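You operate a simulated robot arm through the tools that you are given. There is no shell and no other tool.

Carry out the task below with a simulated robot arm. There is one attempt and no reset: what you move stays moved.

JOB
Put things in order on the top of the long white counter. At the end: the grey rolled band stands on top of the teal lipped block; the orange grip stands where the grey rolled band stood; the teal-handled rod and the yellow holed plate on the top of the long white counter have changed places; whatever was shut is shut again. Leave all else as you found it, and nothing knocked over.

Only the result counts: the job must be done as asked and must still hold three seconds after the hand-in. Knocking over, shifting, dropping, spilling or breaking anything else fails it.

ROBOT AND FRAMES
A 5-joint arm with a two-finger parallel gripper, fixed in place. Base frame: the origin is at the foot of the arm, x ahead of it, y to its left, z up; the work surface is at about z = 0. Readings come in mm, degrees, newtons and seconds.
With the tool pointing down near the work surface it reaches from about 260 to 680 mm from the base axis. Its first joint turns from -66.0 to 66.0 degrees. The tool tilts only in the upright plane through the base axis and itself; it spins freely about its own axis. Payload 2.9 kg.
The tool frame sits at the grasp point between the pads (the TCP): z along the fingers, y along the line on which they close. The tips reach 30 mm beyond it. The gripper opens to 110 mm. The fingers are 20 mm wide and 10 mm thick; the gripper's body (48 by 112 mm) begins 55 mm behind the TCP.
Orientation is told as [roll, pitch, yaw] about the base's x, y, z axes, in that order, counted from this pose: with the fingers straight down and closing along the base's y, the tool's x points along the base's -x, its y along +y and its z along -z.

CONTROLS
- The arm moves only by the tool step_arm. Its arguments are lists of equal length, an entry for each row: "travel": the shift along the tool's x, y, z in mm, a list of three; "rotation": the turn, a rotation vector about the tool's x, y, z in degrees, a list of three. In form: {"travel": [[x, y, z], ...], "rotation": [[wx, wy, wz], ...]}. A call has 1 to 20 rows; each row shifts and turns the commanded pose from where the row before left it, along the tool's axes as they then stand. "fingers" is the opening, from 0 (shut) to 1 (fully open), set as the call begins (left out, the last holds). A row lasts 0.2 s, in which the tool goes at most 50 mm and 8.6 degrees; a call with a longer step from one row to the next is refused whole, and so is a gripper value outside its range. A pose out of reach is approached as far as the arm can. The call stops where the force on the tool passes 40 N (or 10 N more than at its start, if that is more) or the arm is blocked; 0.2 s more then pass. The fingers move at their own pace (about 108 mm/s each) and stop on an object; they squeeze with about 43 N. The grip force told is the motor's: it shows also when the fingers shut on nothing. Time passes only in rows, and 0.2 s behind the last, so rows that do not move let the fingers close. The reply holds the time, the measured pose of the TCP, the force on the tool along the base axes, the opening and the grip force, in the units named above and with some noise, with the torque about the TCP (base axes, N m) and any sound that the robot's microphone picked up, and new pictures: "show" is both (left out), scene, wrist or none.
- Cameras (640 x 400 px; columns grow to the right, rows downward): "scene" is fixed at [8.3, -443.7, 595.4]; the picture's right is [0.84, -0.55, 0.00], its down [-0.39, -0.60, -0.70] and it looks along [0.38, 0.58, -0.72] (base axes); focal length 246 px, centre (320, 200). "wrist" rides on the gripper at [72, 17, -103] in the tool frame; the picture's right is [-0.23, 0.97, 0.00], its down [-0.76, -0.18, -0.62] and it looks along [-0.61, -0.14, 0.78] (tool axes); focal length 222 px, centre (320, 200). There is no depth. A picture from a camera that has moved, and an enlarged one, comes with that camera's place and axes in the base frame and with its lens. The place of the scene camera against the robot may be out by one fixed shift of up to 25 mm in any direction.
- close_up(camera, box): a new picture of the part [left, top, right, bottom] of that camera's present view, enlarged. The clock stands still meanwhile.
- job_done(): hands the job in; it is judged then, once.

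Places have to be worked out from the pictures, the camera data and where the tool is seen. Open the gripper and draw the arm clear of the work before you hand the job in, unless the task says otherwise.

The tools are called after "Emit:" as name(argument=value, ...) on one line, values as JSON. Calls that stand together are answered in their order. step_arm: Moves the arm, as the interface text tells. Its arguments: {"type":"object","properties":{"travel":{"type":"array"},"rotation":{"type":"array"},"fingers":{"type":"number"},"show":{"type":"string","enum":["both","scene","wrist","none"]}},"required":["travel","rotation"]} The other tools are called the same way: close_up (camera, box) takes an enlarged picture of a part of a camera's view; job_done () hands the job in.

At the start:

```text
time_s: 0.0
eef_pos: [436.0, 96.1, 305.2]
orientation: [0.0, 0.0, 0.1]
contact_force: [0.1, -0.4, 0.5]
torque: [0.0, 0.03, 0.05]
opening: 110.0
gripper_force: 0.0
```

scene: 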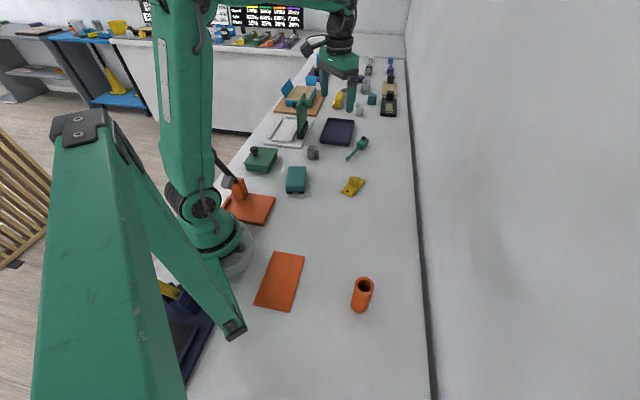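
wrist: 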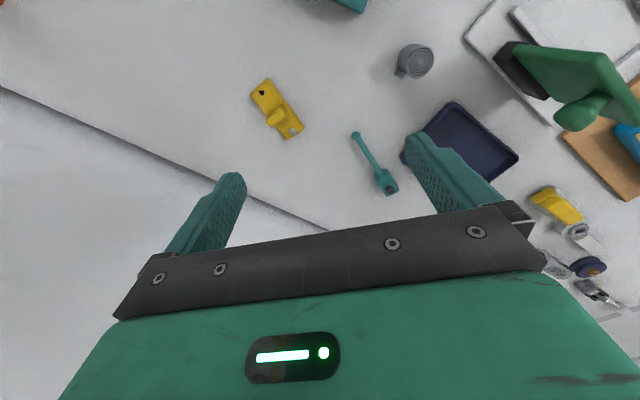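

The pictures show the counter with a teal block, a grey roll, a yellow plate, a teal rod and an orange grip (upright tube?). I enlarge parts of the views to identify the things.

Emit:
close_up(camera="scene", box=[220, 60, 420, 210])

Emit:
close_up(camera="scene", box=[140, 160, 440, 350])

Emit:
close_up(camera="wrist", box=[220, 0, 640, 260])

Emit:
close_up(camera="scene", box=[240, 30, 420, 130])

```text
2.67 times, centred on (320, 135) of scene
camera zoom: at [8.3, -443.7, 595.4], right [0.84, -0.55, 0.0], down [-0.39, -0.6, -0.7], along [0.38, 0.58, -0.72], focal length 656 px, centre (320, 373)
```

zoom: 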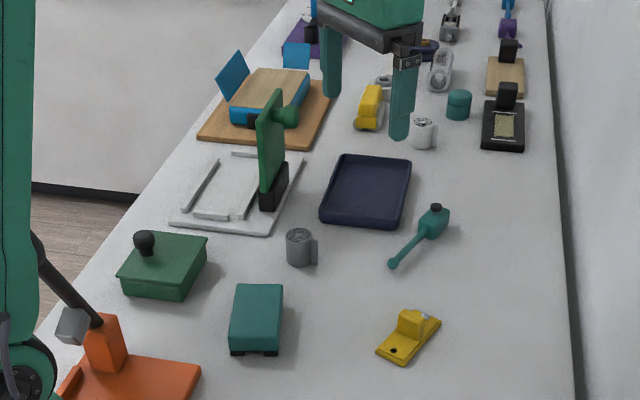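

```text
2.11 times, centred on (290, 255) of scene
camera zoom: at [8.3, -443.7, 595.4], right [0.84, -0.55, 0.0], down [-0.39, -0.6, -0.7], along [0.38, 0.58, -0.72], focal length 518 px, centre (383, 84)
```

zoom: 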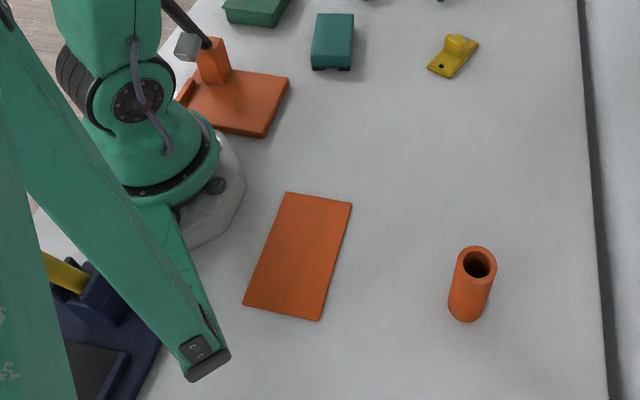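

```text
1.52 times, centred on (430, 130) of wrist
camera zoom: at [364.5, 112.9, 409.1], right [0.23, 0.97, 0.0], down [0.76, -0.18, 0.62], along [0.61, -0.14, -0.78], focal length 338 px, centre (152, 307)
```

zoom: 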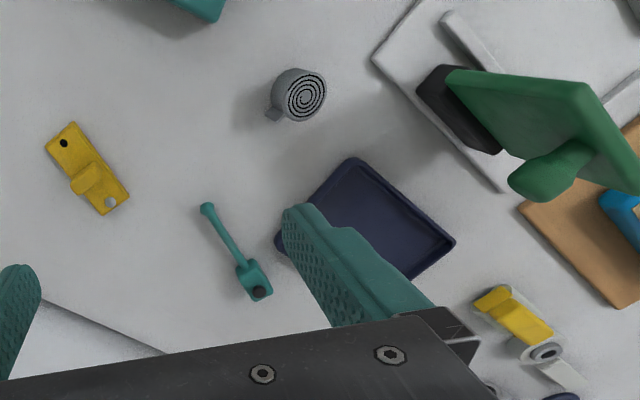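

```text
3.56 times, centred on (330, 80) of scene
camera zoom: at [8.3, -443.7, 595.4], right [0.84, -0.55, 0.0], down [-0.39, -0.6, -0.7], along [0.38, 0.58, -0.72], focal length 874 px, centre (284, 627)
```

zoom: 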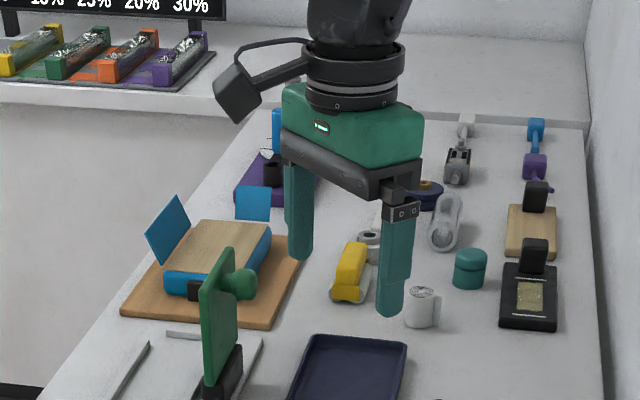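

I need to tell which item is the "orange grip" and what counts as shut, so I enlarge the candidates.

Emit:
close_up(camera="scene", box=[210, 140, 320, 230])

Emit:
close_up(camera="scene", box=[330, 260, 400, 330])

Emit:
close_up(camera="scene", box=[130, 260, 260, 400])

Emit:
close_up(camera="scene", box=[0, 0, 300, 110])

Emit:
close_up(camera="scene", box=[270, 130, 380, 200])

Emit:
close_up(camera="wrist", box=[480, 150, 640, 310])

```text
4.44 times, centred on (265, 185) of scene
camera zoom: at [8.3, -443.7, 595.4], right [0.84, -0.55, 0.0], down [-0.39, -0.6, -0.7], along [0.38, 0.58, -0.72], focal length 1093 px, centre (564, 267)
```

zoom: 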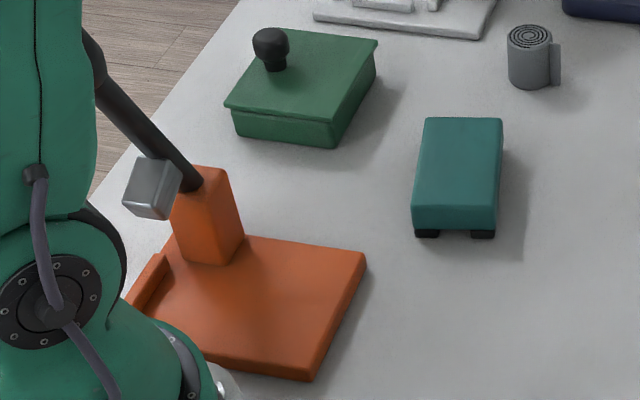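

```text
5.71 times, centred on (365, 295) of scene
camera zoom: at [8.3, -443.7, 595.4], right [0.84, -0.55, 0.0], down [-0.39, -0.6, -0.7], along [0.38, 0.58, -0.72], focal length 1405 px, centre (63, -343)
```

zoom: 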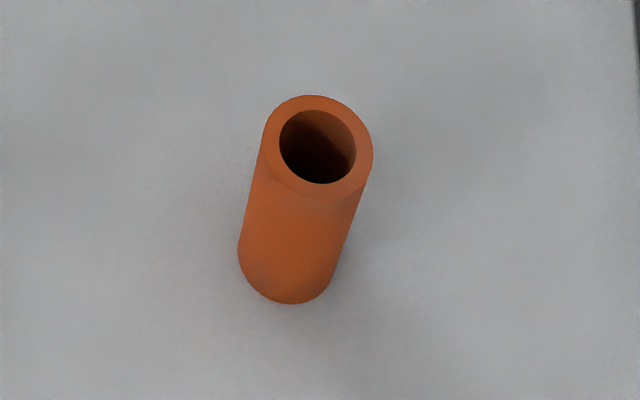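

```text
2.86 times, centred on (195, 330) of scene
camera zoom: at [8.3, -443.7, 595.4], right [0.84, -0.55, 0.0], down [-0.39, -0.6, -0.7], along [0.38, 0.58, -0.72], focal length 703 px, centre (677, -171)
```

zoom: 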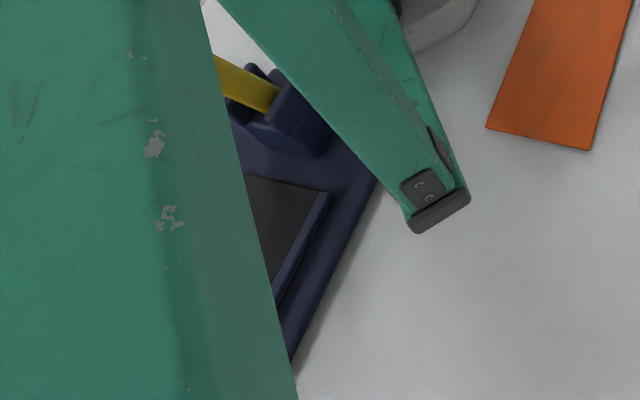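

```text
2.13 times, centred on (150, 55) of scene
camera zoom: at [8.3, -443.7, 595.4], right [0.84, -0.55, 0.0], down [-0.39, -0.6, -0.7], along [0.38, 0.58, -0.72], focal length 525 px, centre (683, 509)
```

zoom: 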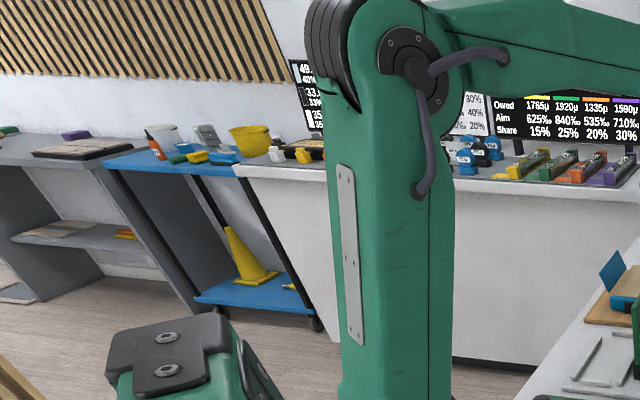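

```text
5.71 times, centred on (325, 165) of scene
camera zoom: at [8.3, -443.7, 595.4], right [0.84, -0.55, 0.0], down [-0.39, -0.6, -0.7], along [0.38, 0.58, -0.72], focal length 1405 px, centre (291, 400)
```

zoom: 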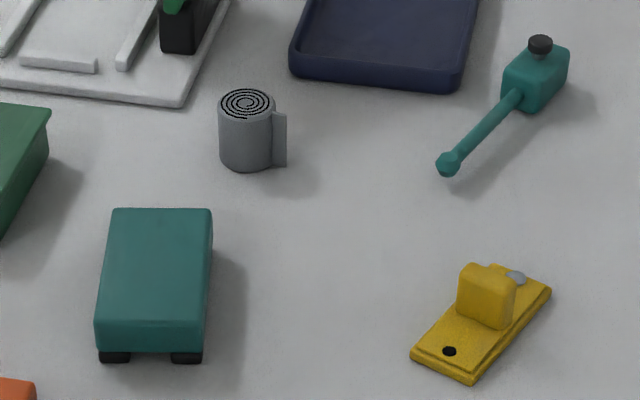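

```text
2.50 times, centred on (560, 230) of wrist
camera zoom: at [364.5, 112.9, 409.1], right [0.23, 0.97, 0.0], down [0.76, -0.18, 0.62], along [0.61, -0.14, -0.78], focal length 555 px, centre (-280, 125)
```

zoom: 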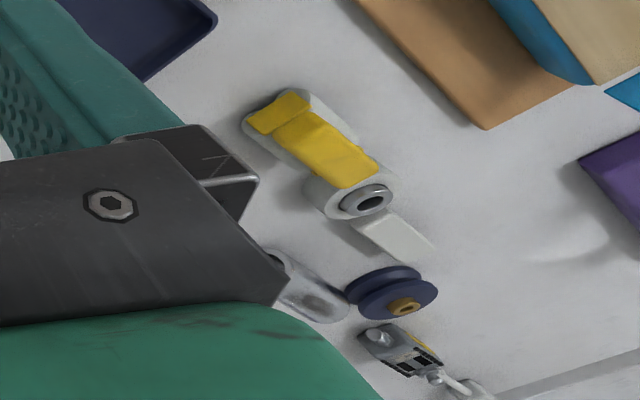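

The orange hollow tube looks like the likeliest "orange grip". The green knobbed box looks shut. I move the wrist camera to look across the block, the band and the box from another side before touching anything.

Emit:
step_arm(travel=[[14, -9, -20], [14, -9, -20], [14, -9, -20], [14, -9, -20], [0, 0, 0], [0, 0, 0], [0, 0, 0], [0, 0, 0], [0, 0, 0], [0, 0, 0], [0, 0, 0], [0, 0, 0], [0, 0, 0], [0, 0, 0], [0, 0, 0]], rotation=[[0, 0, 0], [0, 0, 0], [0, 0, 0], [0, 0, 0], [0, 0, -8.2], [0, 0, -8.2], [0, 0, -8.2], [0, 0, -8.2], [0, 0, -8.2], [0, 0, -8.2], [0, 0, -8.2], [0, 0, -8.2], [0, 0, -8.2], [0, 0, -8.2], [0, 0, -8]])

```text
time_s: 3.2
eef_pos: [379.7, 61.4, 383.9]
orientation: [0.0, 0.0, 90.1]
contact_force: [-0.4, -0.6, -0.9]
torque: [0.03, 0.01, -0.01]
opening: 109.9
gripper_force: 0.0
camera wrist: at [364.2, -12.3, 488.8], right [-0.97, 0.23, 0.0], down [0.18, 0.76, 0.62], along [0.14, 0.61, -0.78], focal length 222 px, centre (320, 200)
```

scene: 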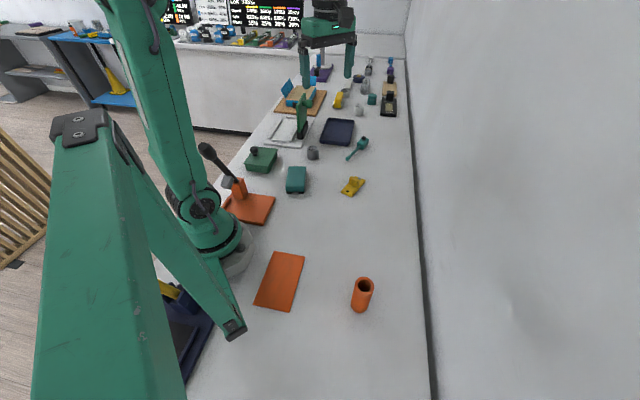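
wrist: 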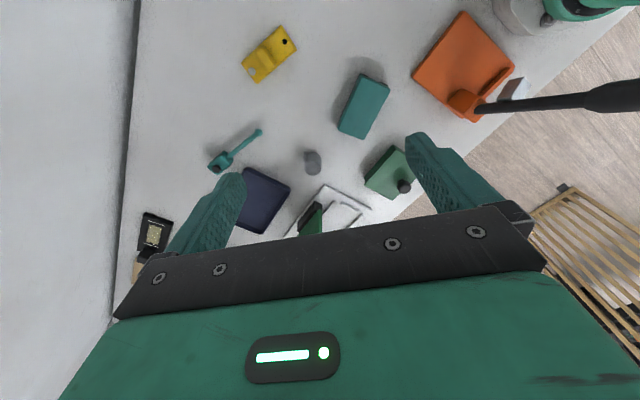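

The wrist camera now sees the working group from above. I enlarge the parts.

Emit:
close_up(camera="wrist", box=[280, 50, 440, 210])

Emit:
close_up(camera="wrist", box=[190, 10, 320, 190])

Emit:
close_up(camera="wrist", box=[400, 0, 640, 220])

```text
2.50 times, centred on (360, 130) of wrist
camera zoom: at [364.2, -12.3, 488.8], right [-0.97, 0.23, 0.0], down [0.18, 0.76, 0.62], along [0.14, 0.61, -0.78], focal length 555 px, centre (220, 375)
```

zoom: 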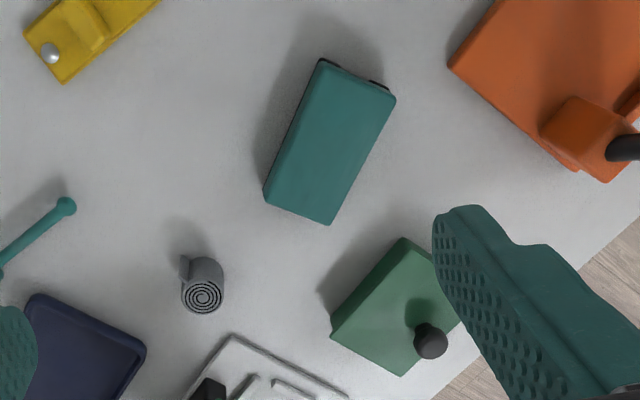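

```text
2.22 times, centred on (255, 100) of wrist
camera zoom: at [364.2, -12.3, 488.8], right [-0.97, 0.23, 0.0], down [0.18, 0.76, 0.62], along [0.14, 0.61, -0.78], focal length 494 px, centre (464, 422)
```

zoom: 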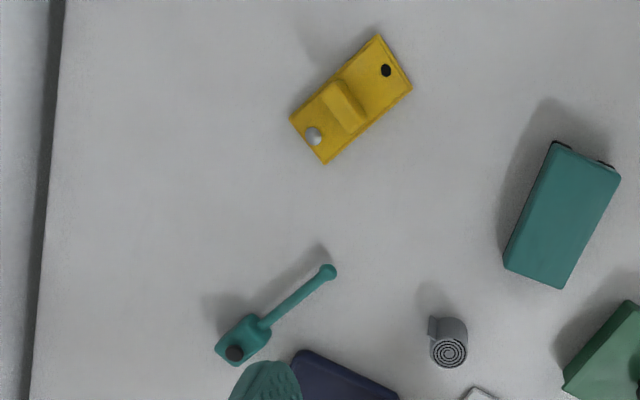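

```text
1.82 times, centred on (520, 110) of wrist
camera zoom: at [364.2, -12.3, 488.8], right [-0.97, 0.23, 0.0], down [0.18, 0.76, 0.62], along [0.14, 0.61, -0.78], focal length 404 px, centre (-44, 364)
```

zoom: 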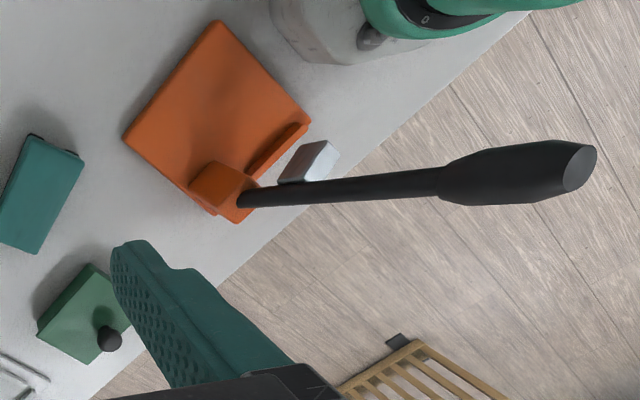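

The block is a teal slab with small black feet at one end, the band sits near (439, 244) with a tab on one side, and the box is shut and can stay untouched. I go above the band with open fingers for a closer look.

Emit:
step_arm(travel=[[-30.5, -9.8, 29], [-30.5, -9.8, 29], [-30.5, -9.8, 29], [-30.5, -9.8, 29], [-30.5, -9.8, 29], [-30.5, -9.8, 29]], rotation=[[0, 0, 0], [0, 0, 0], [0, 0, 0], [0, 0, 0], [0, 0, 0], [0, 0, 0]])

Emit:
close_up(camera="wrist", box=[240, 40, 400, 140])

Emit:
close_up(camera="wrist", box=[360, 0, 640, 200])

```text
time_s: 4.6
eef_pos: [439.1, 242.6, 209.9]
orientation: [0.0, 0.0, 89.9]
contact_force: [-0.2, 0.6, 0.4]
torque: [-0.02, 0.01, 0.01]
opening: 110.1
gripper_force: 0.1
camera wrist: at [422.5, 169.6, 314.5], right [-0.97, 0.23, 0.0], down [0.18, 0.76, 0.62], along [0.14, 0.61, -0.78], focal length 222 px, centre (320, 200)
```

scene: 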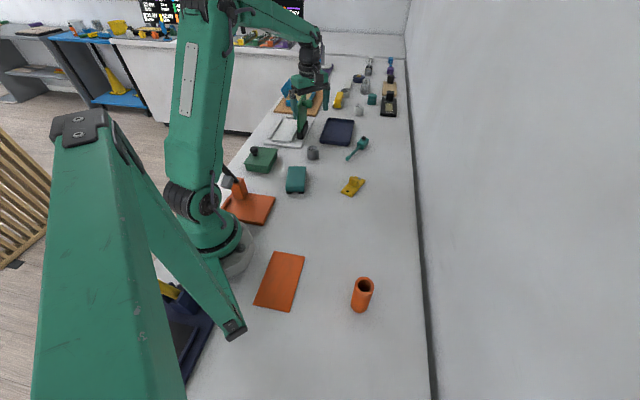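
wrist: 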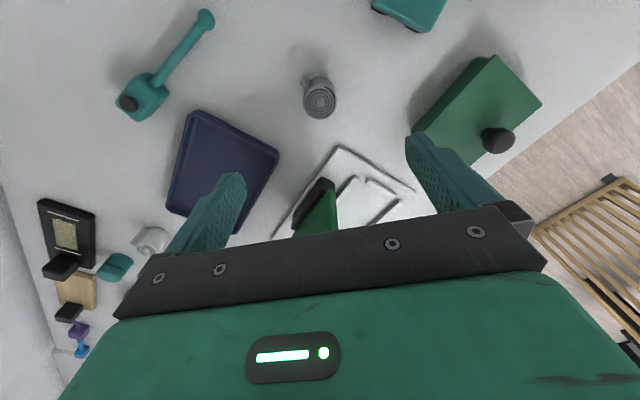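

```text
4.00 times, centred on (320, 90) of wrist
camera zoom: at [422.5, 169.6, 314.5], right [-0.97, 0.23, 0.0], down [0.18, 0.76, 0.62], along [0.14, 0.61, -0.78], focal length 888 px, centre (320, 640)
```

zoom: 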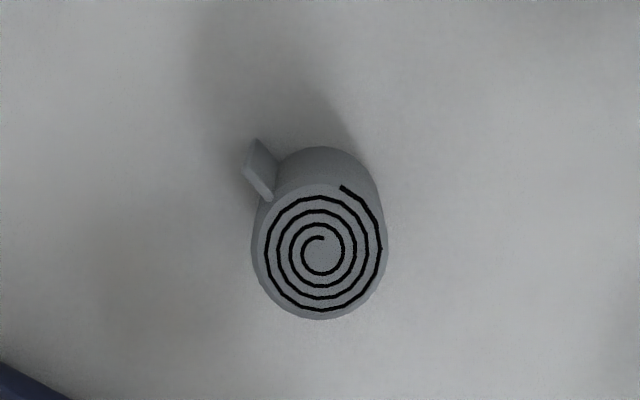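

```text
2.00 times, centred on (500, 100) of wrist
camera zoom: at [422.5, 169.6, 314.5], right [-0.97, 0.23, 0.0], down [0.18, 0.76, 0.62], along [0.14, 0.61, -0.78], focal length 444 px, centre (-40, 400)
```

zoom: 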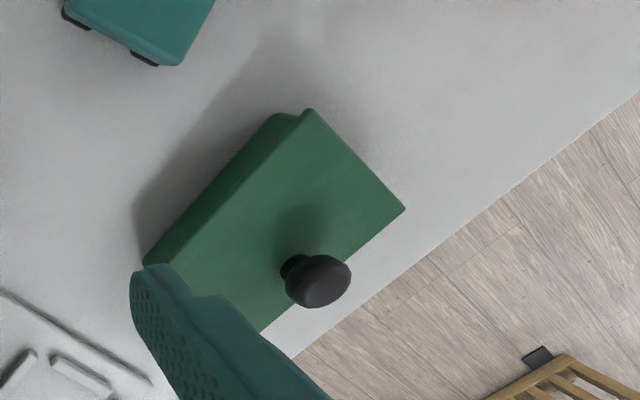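

The band's centre computes to about (438, 240), top about 47 mm, 37 mm across, with the tab pointing roughly toward +x/−y. Before lifting it I measure the block from a close view.

Emit:
step_arm(travel=[[28.6, 23.8, 2], [28.6, 23.8, 2], [28.6, 23.8, 2], [28.6, 23.8, 2], [28.6, 23.8, 2]], rotation=[[0, 0, 0], [0, 0, 0], [0, 0, 0], [0, 0, 0], [0, 0, 0]], show="wrist")

Emit:
close_up(camera="wrist", box=[220, 0, 420, 160])

```text
time_s: 5.8
eef_pos: [318.7, 100.5, 198.5]
orientation: [0.0, 0.0, 90.0]
contact_force: [0.3, -0.5, 0.7]
torque: [0.0, 0.01, -0.02]
opening: 110.1
gripper_force: 0.0
camera wrist: at [303.3, 27.3, 303.6], right [-0.97, 0.23, 0.0], down [0.18, 0.76, 0.62], along [0.14, 0.61, -0.78], focal length 222 px, centre (320, 200)
```

wrist: 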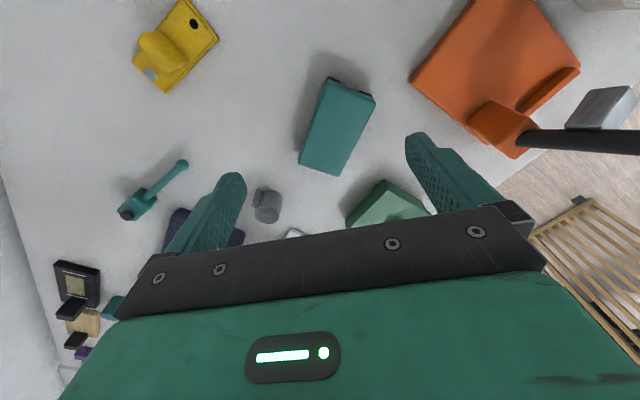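

```text
2.50 times, centred on (320, 80) of wrist
camera zoom: at [303.3, 27.3, 303.6], right [-0.97, 0.23, 0.0], down [0.18, 0.76, 0.62], along [0.14, 0.61, -0.78], focal length 555 px, centre (320, 500)
```

zoom: 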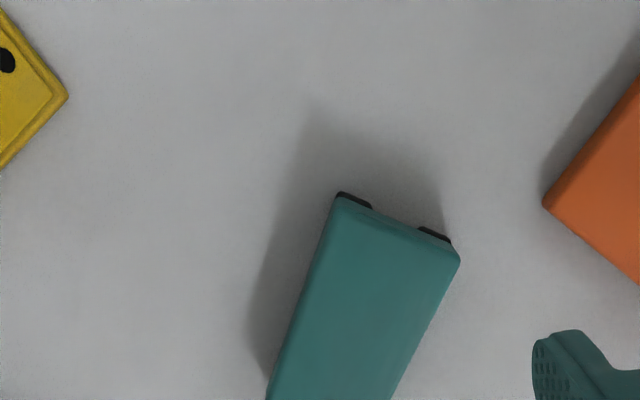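

I take one more enlargement of the block's far end to fix its centre.

Emit:
close_up(camera="wrist", box=[250, 70, 410, 190])

```text
3.33 times, centred on (330, 130) of wrist
camera zoom: at [303.3, 27.3, 303.6], right [-0.97, 0.23, 0.0], down [0.18, 0.76, 0.62], along [0.14, 0.61, -0.78], focal length 740 px, centre (287, 433)
```

zoom: 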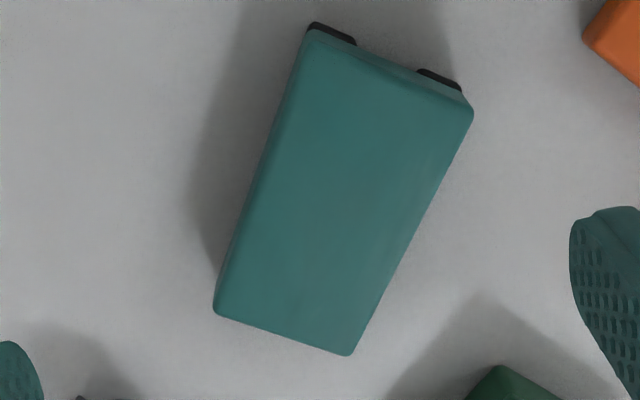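

The block's centre is about (312, 140) with its top at about 34 mm. I return above the band, turning so the fingers close across the tab-free sides.

Emit:
step_arm(travel=[[-27.9, -23.9, 9.7], [-27.9, -23.9, 9.7], [-27.9, -23.9, 9.7], [-27.9, -23.9, 9.7], [-27.9, -23.9, 9.7], [0, 0, 0], [0, 0, 0], [0, 0, 0], [0, 0, 0], [0, 0, 0], [0, 0, 30]], rotation=[[0, 0, 0], [0, 0, 0], [0, 0, 0], [0, 0, 0], [0, 0, 0], [0, 0, -7.8], [0, 0, -7.8], [0, 0, -7.8], [0, 0, -7.8], [0, 0, -7.8], [0, 0, 0]], fingers=0.65, show="wrist")

Emit:
close_up(camera="wrist", box=[240, 20, 440, 160])

```text
time_s: 8.2
eef_pos: [439.2, 239.7, 121.5]
orientation: [0.0, 0.0, 129.1]
contact_force: [0.9, 0.4, 0.3]
torque: [0.0, -0.01, -0.03]
opening: 71.5
gripper_force: 0.0
camera wrist: at [472.3, 171.9, 226.0], right [-0.9, -0.44, 0.0], down [-0.34, 0.7, 0.62], along [-0.27, 0.56, -0.78], focal length 222 px, centre (320, 200)
```

wrist: 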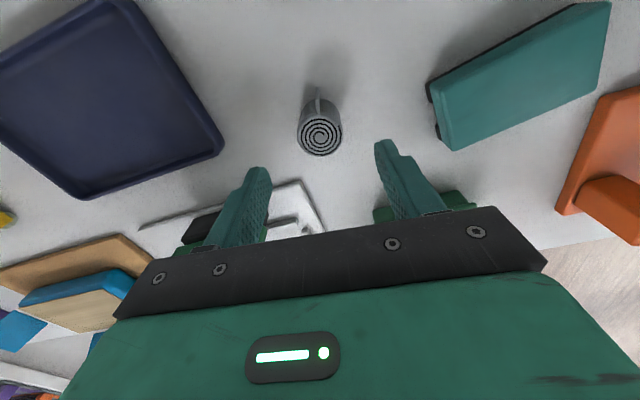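

```text
2.86 times, centred on (340, 90) of wrist
camera zoom: at [472.3, 171.9, 226.0], right [-0.9, -0.44, 0.0], down [-0.34, 0.7, 0.62], along [-0.27, 0.56, -0.78], focal length 635 px, centre (263, 514)
```

zoom: 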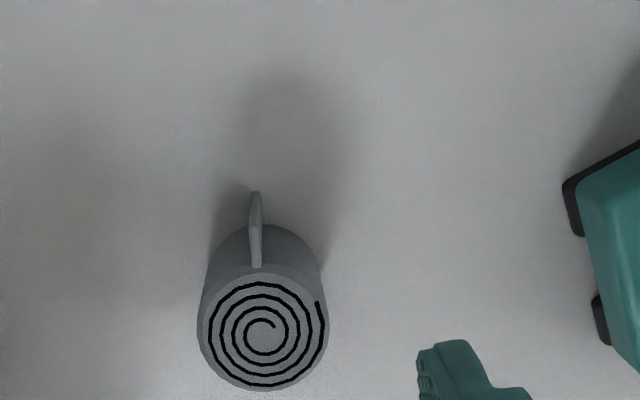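

The tab points straight at the camera, so the closing axis is clear, and the TCP is centred on the band. I go down with the tips about 4 mm above the counter.

Emit:
step_arm(travel=[[0, 0, 30], [0, 0, 30], [0, 0, 20], [0, 0, 7]], rotation=[[0, 0, 0], [0, 0, 0], [0, 0, 0], [0, 0, 0]], show="wrist")

Emit:
step_arm(travel=[[0, 0, 0], [0, 0, 0], [0, 0, 0]], rotation=[[0, 0, 0], [0, 0, 0], [0, 0, 0]], fingers=0.0, show="wrist")

```text
time_s: 9.2
eef_pos: [438.7, 238.7, 35.2]
orientation: [0.0, 0.1, 129.0]
contact_force: [0.5, -0.2, 0.2]
torque: [-0.01, 0.04, -0.01]
opening: 71.4
gripper_force: 0.0
camera wrist: at [471.9, 171.5, 140.2], right [-0.9, -0.44, 0.0], down [-0.34, 0.7, 0.62], along [-0.27, 0.56, -0.78], focal length 222 px, centre (320, 200)
```

wrist: 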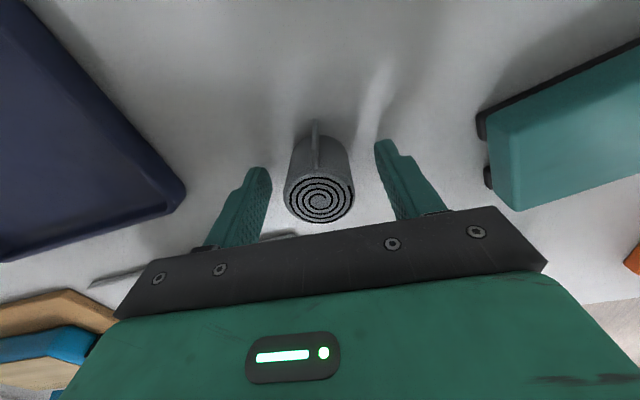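

```text
time_s: 10.0
eef_pos: [439.0, 240.6, 35.2]
orientation: [0.0, -0.1, 129.1]
contact_force: [-0.6, 0.0, -0.2]
torque: [0.02, 0.0, -0.01]
opening: 39.4
gripper_force: 43.0
camera wrist: at [471.8, 171.4, 140.2], right [-0.9, -0.44, 0.0], down [-0.34, 0.7, 0.62], along [-0.27, 0.56, -0.78], focal length 222 px, centre (320, 200)
```

wrist: 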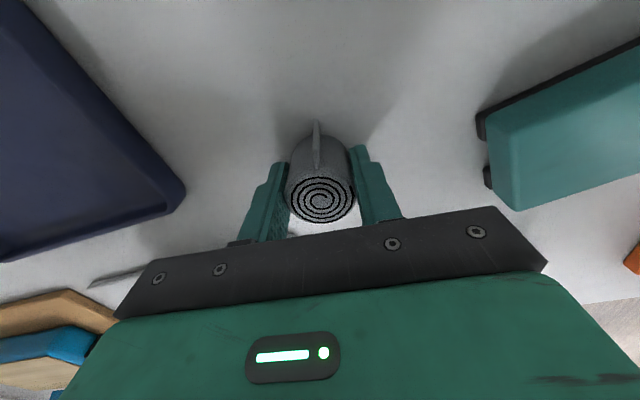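

The band is held (39 mm). I lift it and carry it over the block's centre.

Emit:
step_arm(travel=[[0, 0, -20], [0, 0, -32], [0, 0, -33], [-0.7, 32.2, 0], [-0.7, 32.2, 0], [-0.7, 32.2, 0], [-0.7, 32.2, 0], [-0.7, 32.2, 0], [0, 0, 0]], rotation=[[0, 0, 0], [0, 0, 0], [0, 0, 0], [0, 0, 0], [0, 0, 0], [0, 0, 0], [0, 0, 0], [0, 0, 0], [0, 0, 0]])

Emit:
close_up(camera="scene", box=[250, 120, 360, 210])

```text
time_s: 12.0
eef_pos: [310.6, 140.8, 118.8]
orientation: [0.0, 0.0, 129.0]
contact_force: [-0.5, -0.4, -1.3]
torque: [0.0, 0.0, 0.01]
opening: 39.4
gripper_force: 43.2
camera wrist: at [344.4, 73.1, 223.4], right [-0.9, -0.44, 0.0], down [-0.34, 0.7, 0.62], along [-0.27, 0.56, -0.78], focal length 222 px, centre (320, 200)
```

scene: 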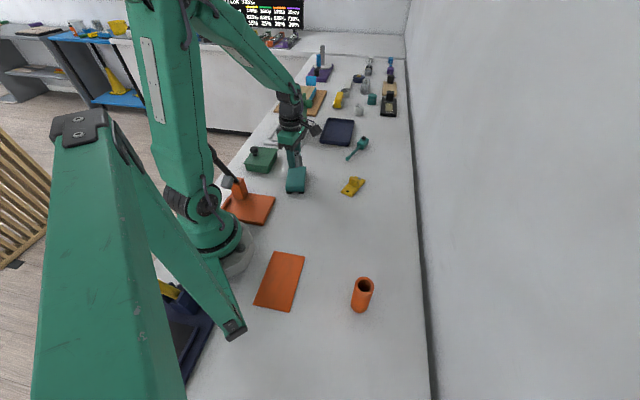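
wrist: 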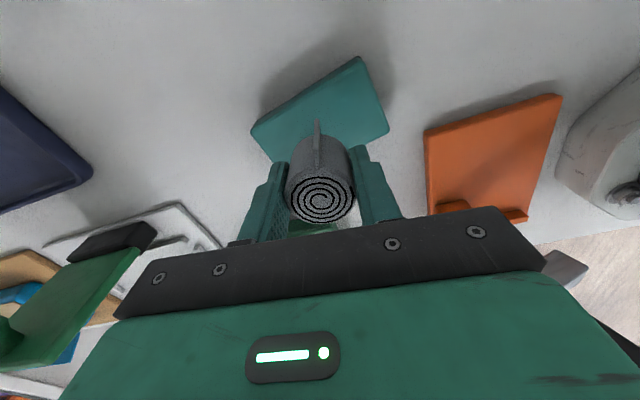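

```text
4.44 times, centred on (305, 165) of scene
camera zoom: at [8.2, -443.7, 595.4], right [0.84, -0.55, 0.0], down [-0.39, -0.6, -0.7], along [0.38, 0.58, -0.72], focal length 1093 px, centre (387, 356)
```

zoom: 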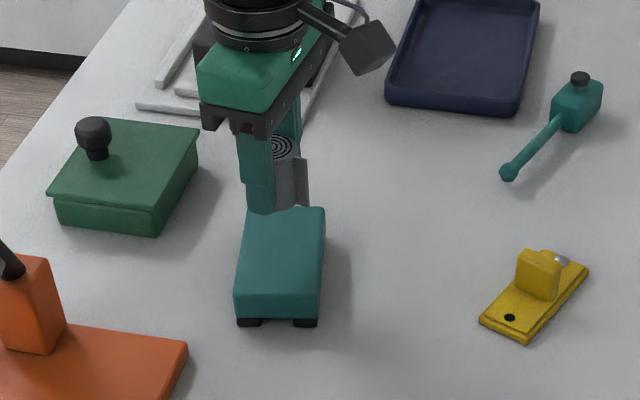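

The band hangs over the block centre. I lower to just above the top, then feel down in small steps.

Emit:
step_arm(travel=[[0, 0, 20], [0, 0, 14], [0, 0, 6], [0, 0, 2], [0, 0, 0]], rotation=[[0, 0, 0], [0, 0, 0], [0, 0, 0], [0, 0, 0], [0, 0, 0]])

Emit:
close_up(camera="scene", box=[270, 140, 330, 200])

```text
time_s: 13.2
eef_pos: [312.6, 141.2, 78.4]
orientation: [0.0, 0.1, 128.9]
contact_force: [0.4, 0.5, -0.8]
torque: [0.03, -0.03, 0.0]
opening: 39.2
gripper_force: 43.3
camera wrist: at [345.6, 73.7, 182.9], right [-0.9, -0.44, 0.0], down [-0.34, 0.7, 0.62], along [-0.27, 0.56, -0.78], focal length 222 px, centre (320, 200)
```

scene: 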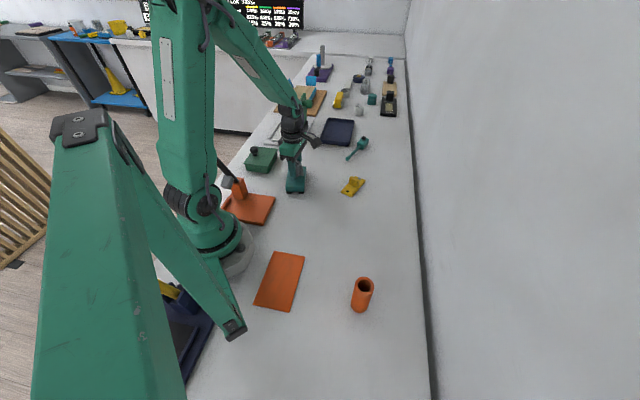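
wrist: 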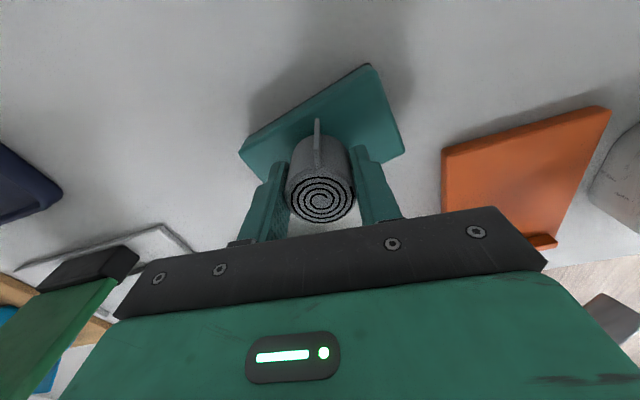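

```text
6.67 times, centred on (300, 170) of scene
camera zoom: at [8.3, -443.7, 595.4], right [0.84, -0.55, 0.0], down [-0.39, -0.6, -0.7], along [0.38, 0.58, -0.72], focal length 1640 px, centre (453, 400)
```

zoom: 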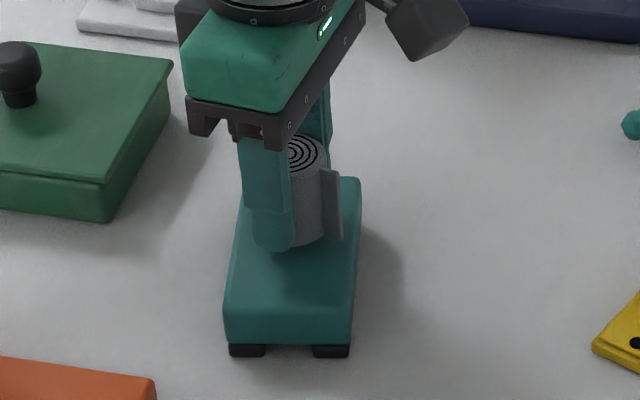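

The band is still a little above the block with no contact. I lower in small steps and watch the force.

Emit:
step_arm(travel=[[0, 0, 2], [0, 0, 2], [0, 0, 1], [0, 0, 0]], rotation=[[0, 0, 0], [0, 0, 0], [0, 0, 0], [0, 0, 0]], show="none")

```text
time_s: 14.2
eef_pos: [312.5, 141.8, 73.9]
orientation: [-0.1, 0.0, 128.9]
contact_force: [0.2, 0.3, -1.3]
torque: [0.0, 0.03, 0.0]
opening: 39.2
gripper_force: 42.5
```

No contact yet at z = 73.9; I continue in 1 mm steps.

Emit:
step_arm(travel=[[0, 0, 1], [0, 0, 1], [0, 0, 0]], rotation=[[0, 0, 0], [0, 0, 0], [0, 0, 0]], show="none")

```text
time_s: 15.0
eef_pos: [313.4, 141.5, 71.3]
orientation: [0.0, 0.0, 129.0]
contact_force: [0.5, -0.4, -0.1]
torque: [-0.03, 0.0, 0.01]
opening: 39.1
gripper_force: 42.8
```

The force has hardly changed, so I go on down by single millimetres.

Emit:
step_arm(travel=[[0, 0, 1], [0, 0, 0]], rotation=[[0, 0, 0], [0, 0, 0]], show="none")

Emit:
step_arm(travel=[[0, 0, 1], [0, 0, 0]], rotation=[[0, 0, 0], [0, 0, 0]], show="none")

Emit:
close_up(camera="scene", box=[270, 140, 330, 200])

```text
time_s: 15.6
eef_pos: [312.6, 141.4, 70.4]
orientation: [0.0, 0.0, 129.0]
contact_force: [-0.1, 0.1, -1.4]
torque: [-0.03, 0.0, -0.04]
opening: 39.0
gripper_force: 43.2
```

```text
time_s: 16.2
eef_pos: [313.3, 140.6, 70.3]
orientation: [0.0, -0.1, 129.0]
contact_force: [1.2, -0.4, -0.4]
torque: [-0.01, 0.01, 0.01]
opening: 39.1
gripper_force: 43.4
```

```text
6.67 times, centred on (300, 170) of scene
camera zoom: at [8.3, -443.7, 595.4], right [0.84, -0.55, 0.0], down [-0.39, -0.6, -0.7], along [0.38, 0.58, -0.72], focal length 1640 px, centre (453, 400)
```

zoom: 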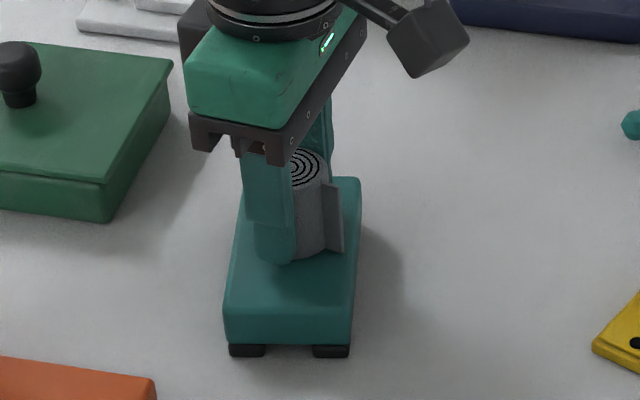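

Still free by the force reading. I continue.

Emit:
step_arm(travel=[[0, 0, 1], [0, 0, 0]], rotation=[[0, 0, 0], [0, 0, 0]], show="none")

Emit:
step_arm(travel=[[0, 0, 1], [0, 0, 0]], rotation=[[0, 0, 0], [0, 0, 0]], show="none")

Emit:
step_arm(travel=[[0, 0, 1], [0, 0, 0]], rotation=[[0, 0, 0], [0, 0, 0]], show="none")

```text
time_s: 16.8
eef_pos: [312.4, 140.4, 69.6]
orientation: [-0.2, 0.0, 129.0]
contact_force: [-3.2, -6.2, 24.1]
torque: [-0.22, 0.19, 0.06]
opening: 39.2
gripper_force: 42.8
```

```text
time_s: 17.2
eef_pos: [312.7, 141.5, 69.9]
orientation: [-0.2, 0.1, 129.0]
contact_force: [-2.0, -1.7, 8.1]
torque: [0.0, 0.1, 0.04]
opening: 39.0
gripper_force: 43.5
stopped in row 2: the force on the tool passed its limit at 44 N (the readings are from after the stop); the commanded pose is now the measured one
```

```text
time_s: 17.8
eef_pos: [313.2, 141.0, 69.4]
orientation: [-0.3, 0.1, 128.9]
contact_force: [-11.1, -0.9, 33.7]
torque: [0.01, 0.51, 0.03]
opening: 38.9
gripper_force: 43.3
```

Contact came at z ≈ 69.7: the band stands on the block. I relieve the press by about 0.6 mm and open.

Emit:
step_arm(travel=[[0, 0, -0.6], [0, 0, 0]], rotation=[[0, 0, 0], [0, 0, 0]], show="none")

Emit:
step_arm(travel=[[0, 0, 0], [0, 0, 0], [0, 0, -10], [0, 0, -25], [0, 0, -35], [0, 0, -40]], rotation=[[0, 0, 0], [0, 0, 0], [0, 0, 0], [0, 0, 0], [0, 0, 0], [0, 0, 0]], fingers=0.65)

Emit:
close_up(camera="scene", box=[270, 140, 330, 200])

```text
time_s: 18.4
eef_pos: [313.9, 142.4, 69.1]
orientation: [-0.2, 0.0, 129.0]
contact_force: [-6.2, 0.1, 27.8]
torque: [-0.02, 0.3, 0.0]
opening: 38.9
gripper_force: 43.3
```

```text
time_s: 19.8
eef_pos: [312.9, 141.1, 180.4]
orientation: [-0.1, 0.1, 129.1]
contact_force: [0.0, -0.6, 0.0]
torque: [0.0, 0.0, 0.02]
opening: 71.5
gripper_force: 0.1
camera wrist: at [345.4, 74.1, 284.3], right [-0.9, -0.44, 0.0], down [-0.34, 0.7, 0.62], along [-0.27, 0.56, -0.78], focal length 222 px, centre (320, 200)
```

scene: 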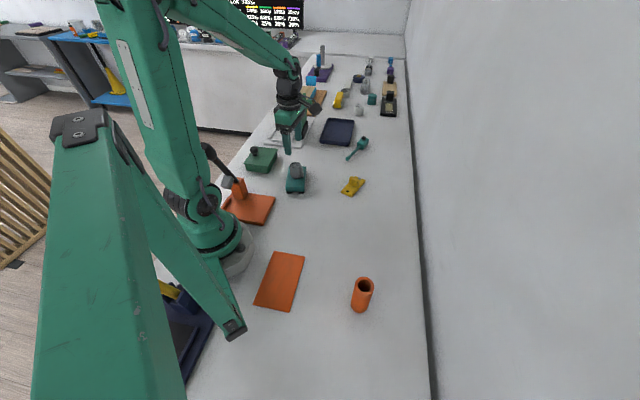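
wrist: 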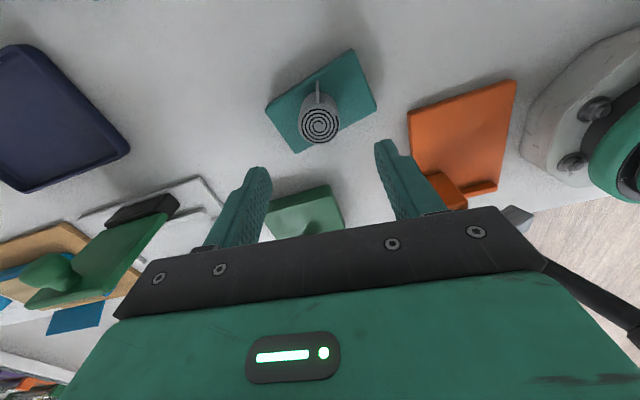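

```text
6.67 times, centred on (300, 170) of scene
camera zoom: at [8.3, -443.7, 595.4], right [0.84, -0.55, 0.0], down [-0.39, -0.6, -0.7], along [0.38, 0.58, -0.72], focal length 1640 px, centre (453, 400)
```

zoom: 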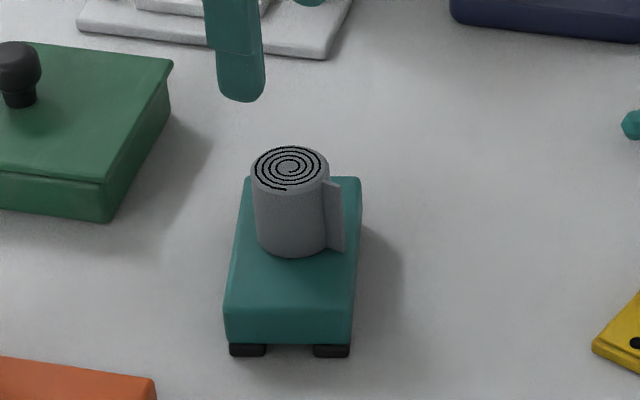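

The band stands squarely on the block. Now I arc over, high above the counter, to the orange tube near (221, -324).

Emit:
step_arm(travel=[[33.4, 9.8, -14], [33.4, 9.8, -14], [33.4, 9.8, -14], [33.4, 9.8, -14], [33.4, 9.8, -14], [17, 39.3, 0], [17, 39.3, 0], [17, 39.3, 0], [17, 39.3, 0], [17, 39.3, 0], [17, 39.3, 0], [17, 39.3, 0], [17, 39.3, 0], [0, 0, 0]], rotation=[[0, 0, 0], [0, 0, 0], [0, 0, 0], [0, 0, 0], [0, 0, 0], [0, 0, 0], [0, 0, 0], [0, 0, 0], [0, 0, 0], [0, 0, 0], [0, 0, 0], [0, 0, 0], [0, 0, 0], [0, 0, 0]])

Emit:
close_up(camera="wrist", box=[240, 20, 400, 140])

```text
time_s: 22.8
eef_pos: [273.3, -262.3, 251.7]
orientation: [0.0, 0.1, 128.6]
contact_force: [0.3, 0.3, 0.3]
torque: [-0.02, 0.02, 0.0]
opening: 71.3
gripper_force: 0.1
out of reach, approached as far as the arm can: row 12, 13
camera wrist: at [305.2, -330.4, 354.6], right [-0.9, -0.43, 0.0], down [-0.34, 0.71, 0.62], along [-0.27, 0.56, -0.78], focal length 222 px, centre (320, 200)
```

scene: 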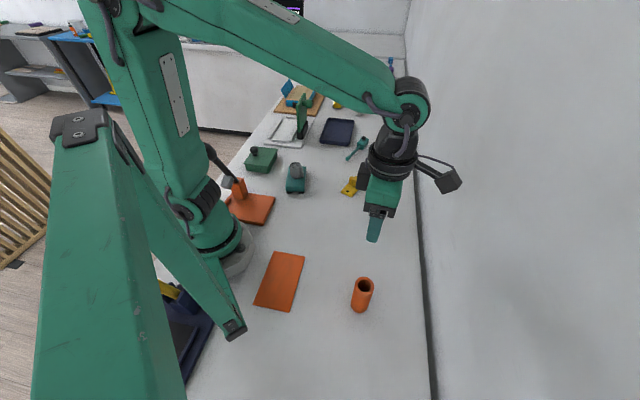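
wrist: 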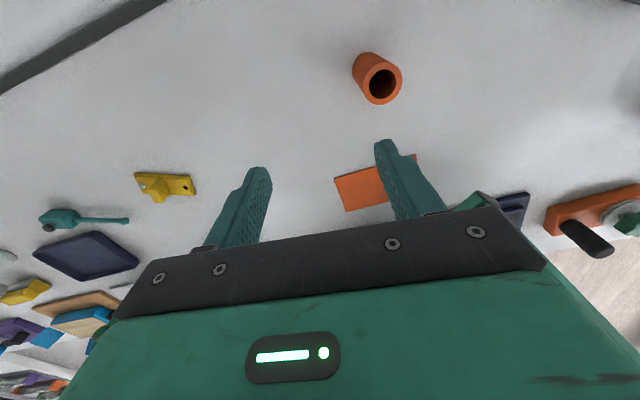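

```text
3.33 times, centred on (320, 80) of wrist
camera zoom: at [305.2, -330.4, 354.6], right [-0.9, -0.43, 0.0], down [-0.34, 0.71, 0.62], along [-0.27, 0.56, -0.78], focal length 740 px, centre (320, 600)
```

zoom: 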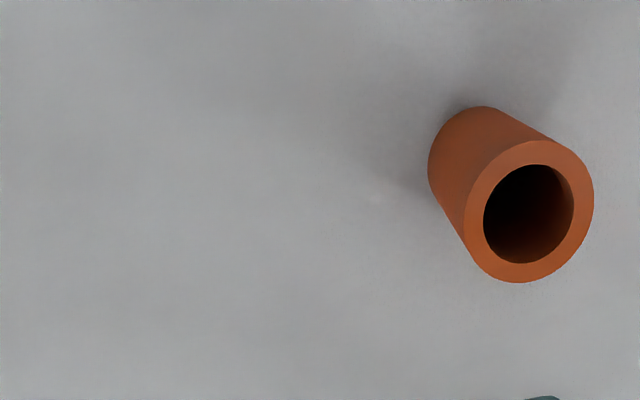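

The arm stopped short because the spin joint ran out (yaw minus bearing ≈ 173°), not the base. The tube computes to about (226, -316), 40 mm across and 100 mm tall. I unwind the spin by 86° and look again.

Emit:
step_arm(travel=[[0, 0, 0], [0, 0, 0], [0, 0, 0], [0, 0, 0], [0, 0, 0], [0, 0, 0], [0, 0, 0], [0, 0, 0], [0, 0, 0], [0, 0, 0], [0, 0, 0]], rotation=[[0, 0, 8.5], [0, 0, 8.5], [0, 0, 8.5], [0, 0, 8.5], [0, 0, 8.5], [0, 0, 8.5], [0, 0, 8.5], [0, 0, 8.5], [0, 0, 8.5], [0, 0, 8.5], [0, 0, 0]])

```text
time_s: 25.2
eef_pos: [273.2, -261.6, 247.3]
orientation: [0.0, 0.1, 43.8]
contact_force: [-0.9, 0.4, 0.0]
torque: [-0.02, -0.04, 0.01]
opening: 71.5
gripper_force: 0.0
camera wrist: at [209.6, -300.6, 351.8], right [-0.51, 0.86, 0.0], down [0.67, 0.4, 0.62], along [0.54, 0.32, -0.78], focal length 222 px, centre (320, 200)
```

scene: 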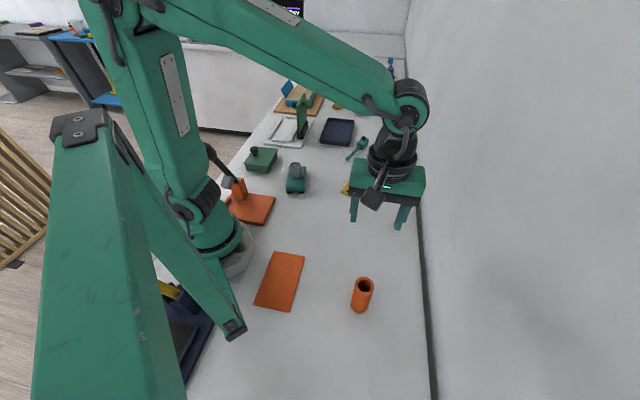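
wrist: 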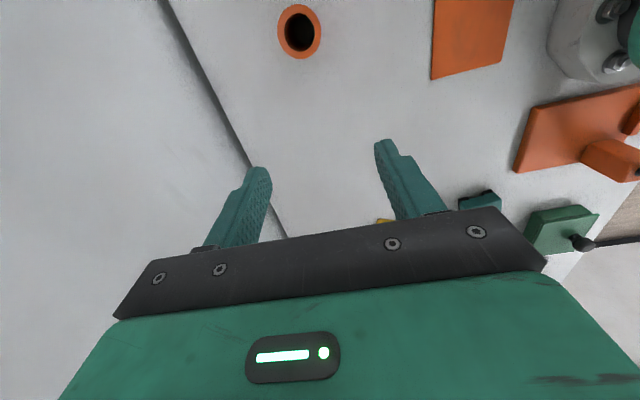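

The second view agrees: tube centre ≈ (226, -315). I move above it and come down to 170 mm, keeping the tips above its rim.

Emit:
step_arm(travel=[[24, -2, 0], [24, -2, 0], [23, -2, 0], [0, 0, 25], [0, 0, 25], [0, 0, 25], [0, 0, 0]], rotation=[[0, 0, 0], [0, 0, 0], [0, 0, 0], [0, 0, 0], [0, 0, 0], [0, 0, 0], [0, 0, 0]])

Emit:
close_up(camera="wrist", box=[220, 30, 420, 155])

```text
time_s: 26.8
eef_pos: [225.7, -315.5, 172.4]
orientation: [-0.1, 0.0, 44.0]
contact_force: [-0.1, 0.5, 0.3]
torque: [0.01, 0.02, -0.03]
opening: 71.4
gripper_force: 0.0
camera wrist: at [163.3, -353.5, 275.8], right [-0.51, 0.86, 0.0], down [0.67, 0.4, 0.62], along [0.54, 0.32, -0.78], focal length 222 px, centre (320, 200)
```

scene: 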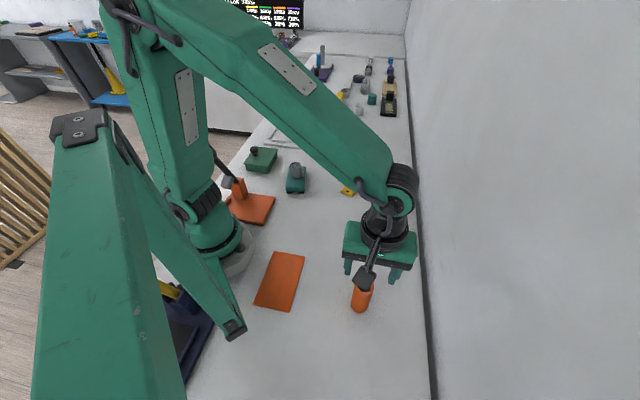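
wrist: 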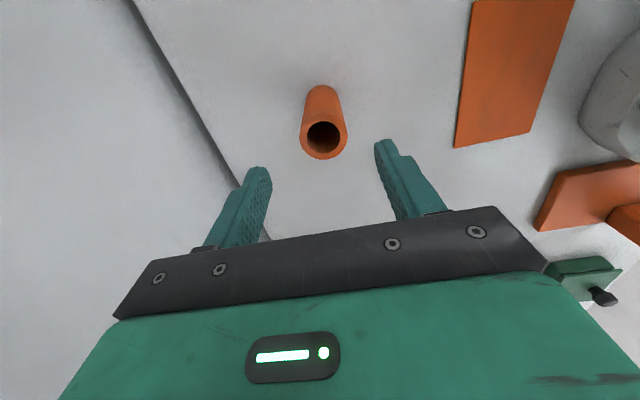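

```text
3.20 times, centred on (320, 92) of wrist
camera zoom: at [163.3, -353.5, 275.8], right [-0.51, 0.86, 0.0], down [0.67, 0.4, 0.62], along [0.54, 0.32, -0.78], focal length 711 px, centre (320, 544)
```

zoom: 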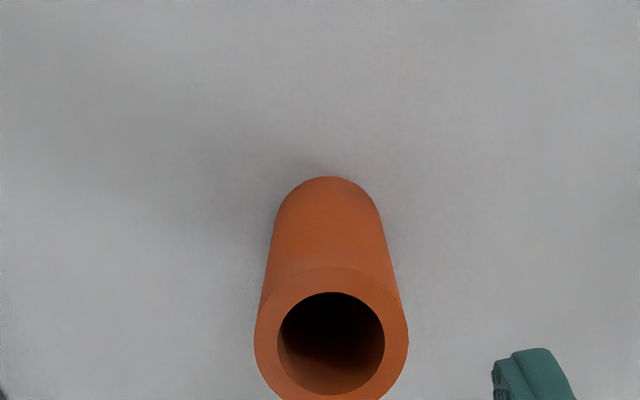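

The tube is at (226, -313), about 100 mm tall. I correct 2 mm and descend to z = 60, then grip.

Emit:
step_arm(travel=[[-2, 1.6, 28], [0, 0, 28], [0, 0, 28], [0, 0, 20], [0, 0, 8], [0, 0, 0]], rotation=[[0, 0, 0], [0, 0, 0], [0, 0, 0], [0, 0, 0], [0, 0, 0], [0, 0, 0]], show="wrist")

Emit:
step_arm(travel=[[0, 0, 0], [0, 0, 0], [0, 0, 0]], rotation=[[0, 0, 0], [0, 0, 0], [0, 0, 0]], fingers=0.0, show="both")

```text
time_s: 28.2
eef_pos: [226.1, -313.7, 58.9]
orientation: [-0.1, 0.0, 43.9]
contact_force: [-0.4, 0.3, 0.4]
torque: [0.02, -0.02, 0.03]
opening: 71.4
gripper_force: 0.0
camera wrist: at [162.6, -351.8, 163.4], right [-0.51, 0.86, 0.0], down [0.67, 0.4, 0.62], along [0.54, 0.32, -0.78], focal length 222 px, centre (320, 200)
```

wrist: 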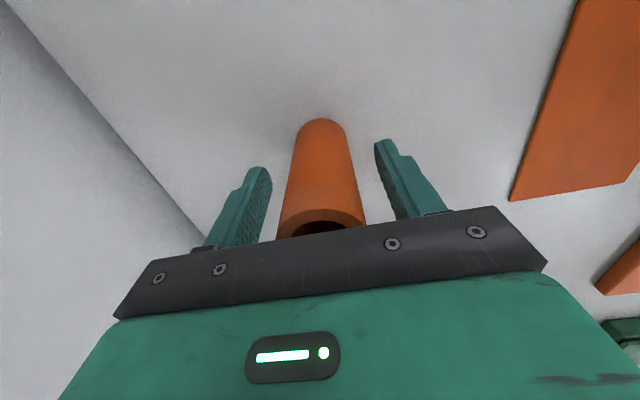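

```text
time_s: 29.0
eef_pos: [225.9, -312.7, 58.7]
orientation: [0.0, 0.1, 44.0]
contact_force: [0.5, 0.3, 1.1]
torque: [-0.01, 0.01, 0.03]
opening: 38.2
gripper_force: 42.7
camera wrist: at [162.6, -351.8, 163.6], right [-0.51, 0.86, 0.0], down [0.67, 0.4, 0.62], along [0.54, 0.32, -0.78], focal length 222 px, centre (320, 200)
```

scene: 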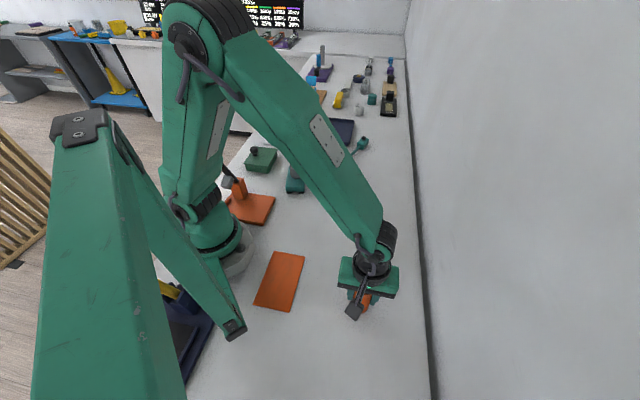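
wrist: 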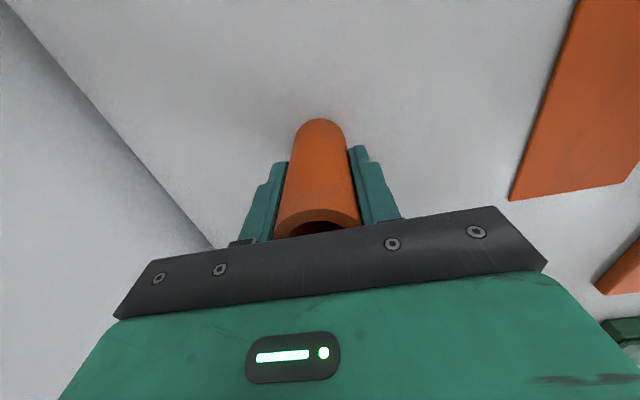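

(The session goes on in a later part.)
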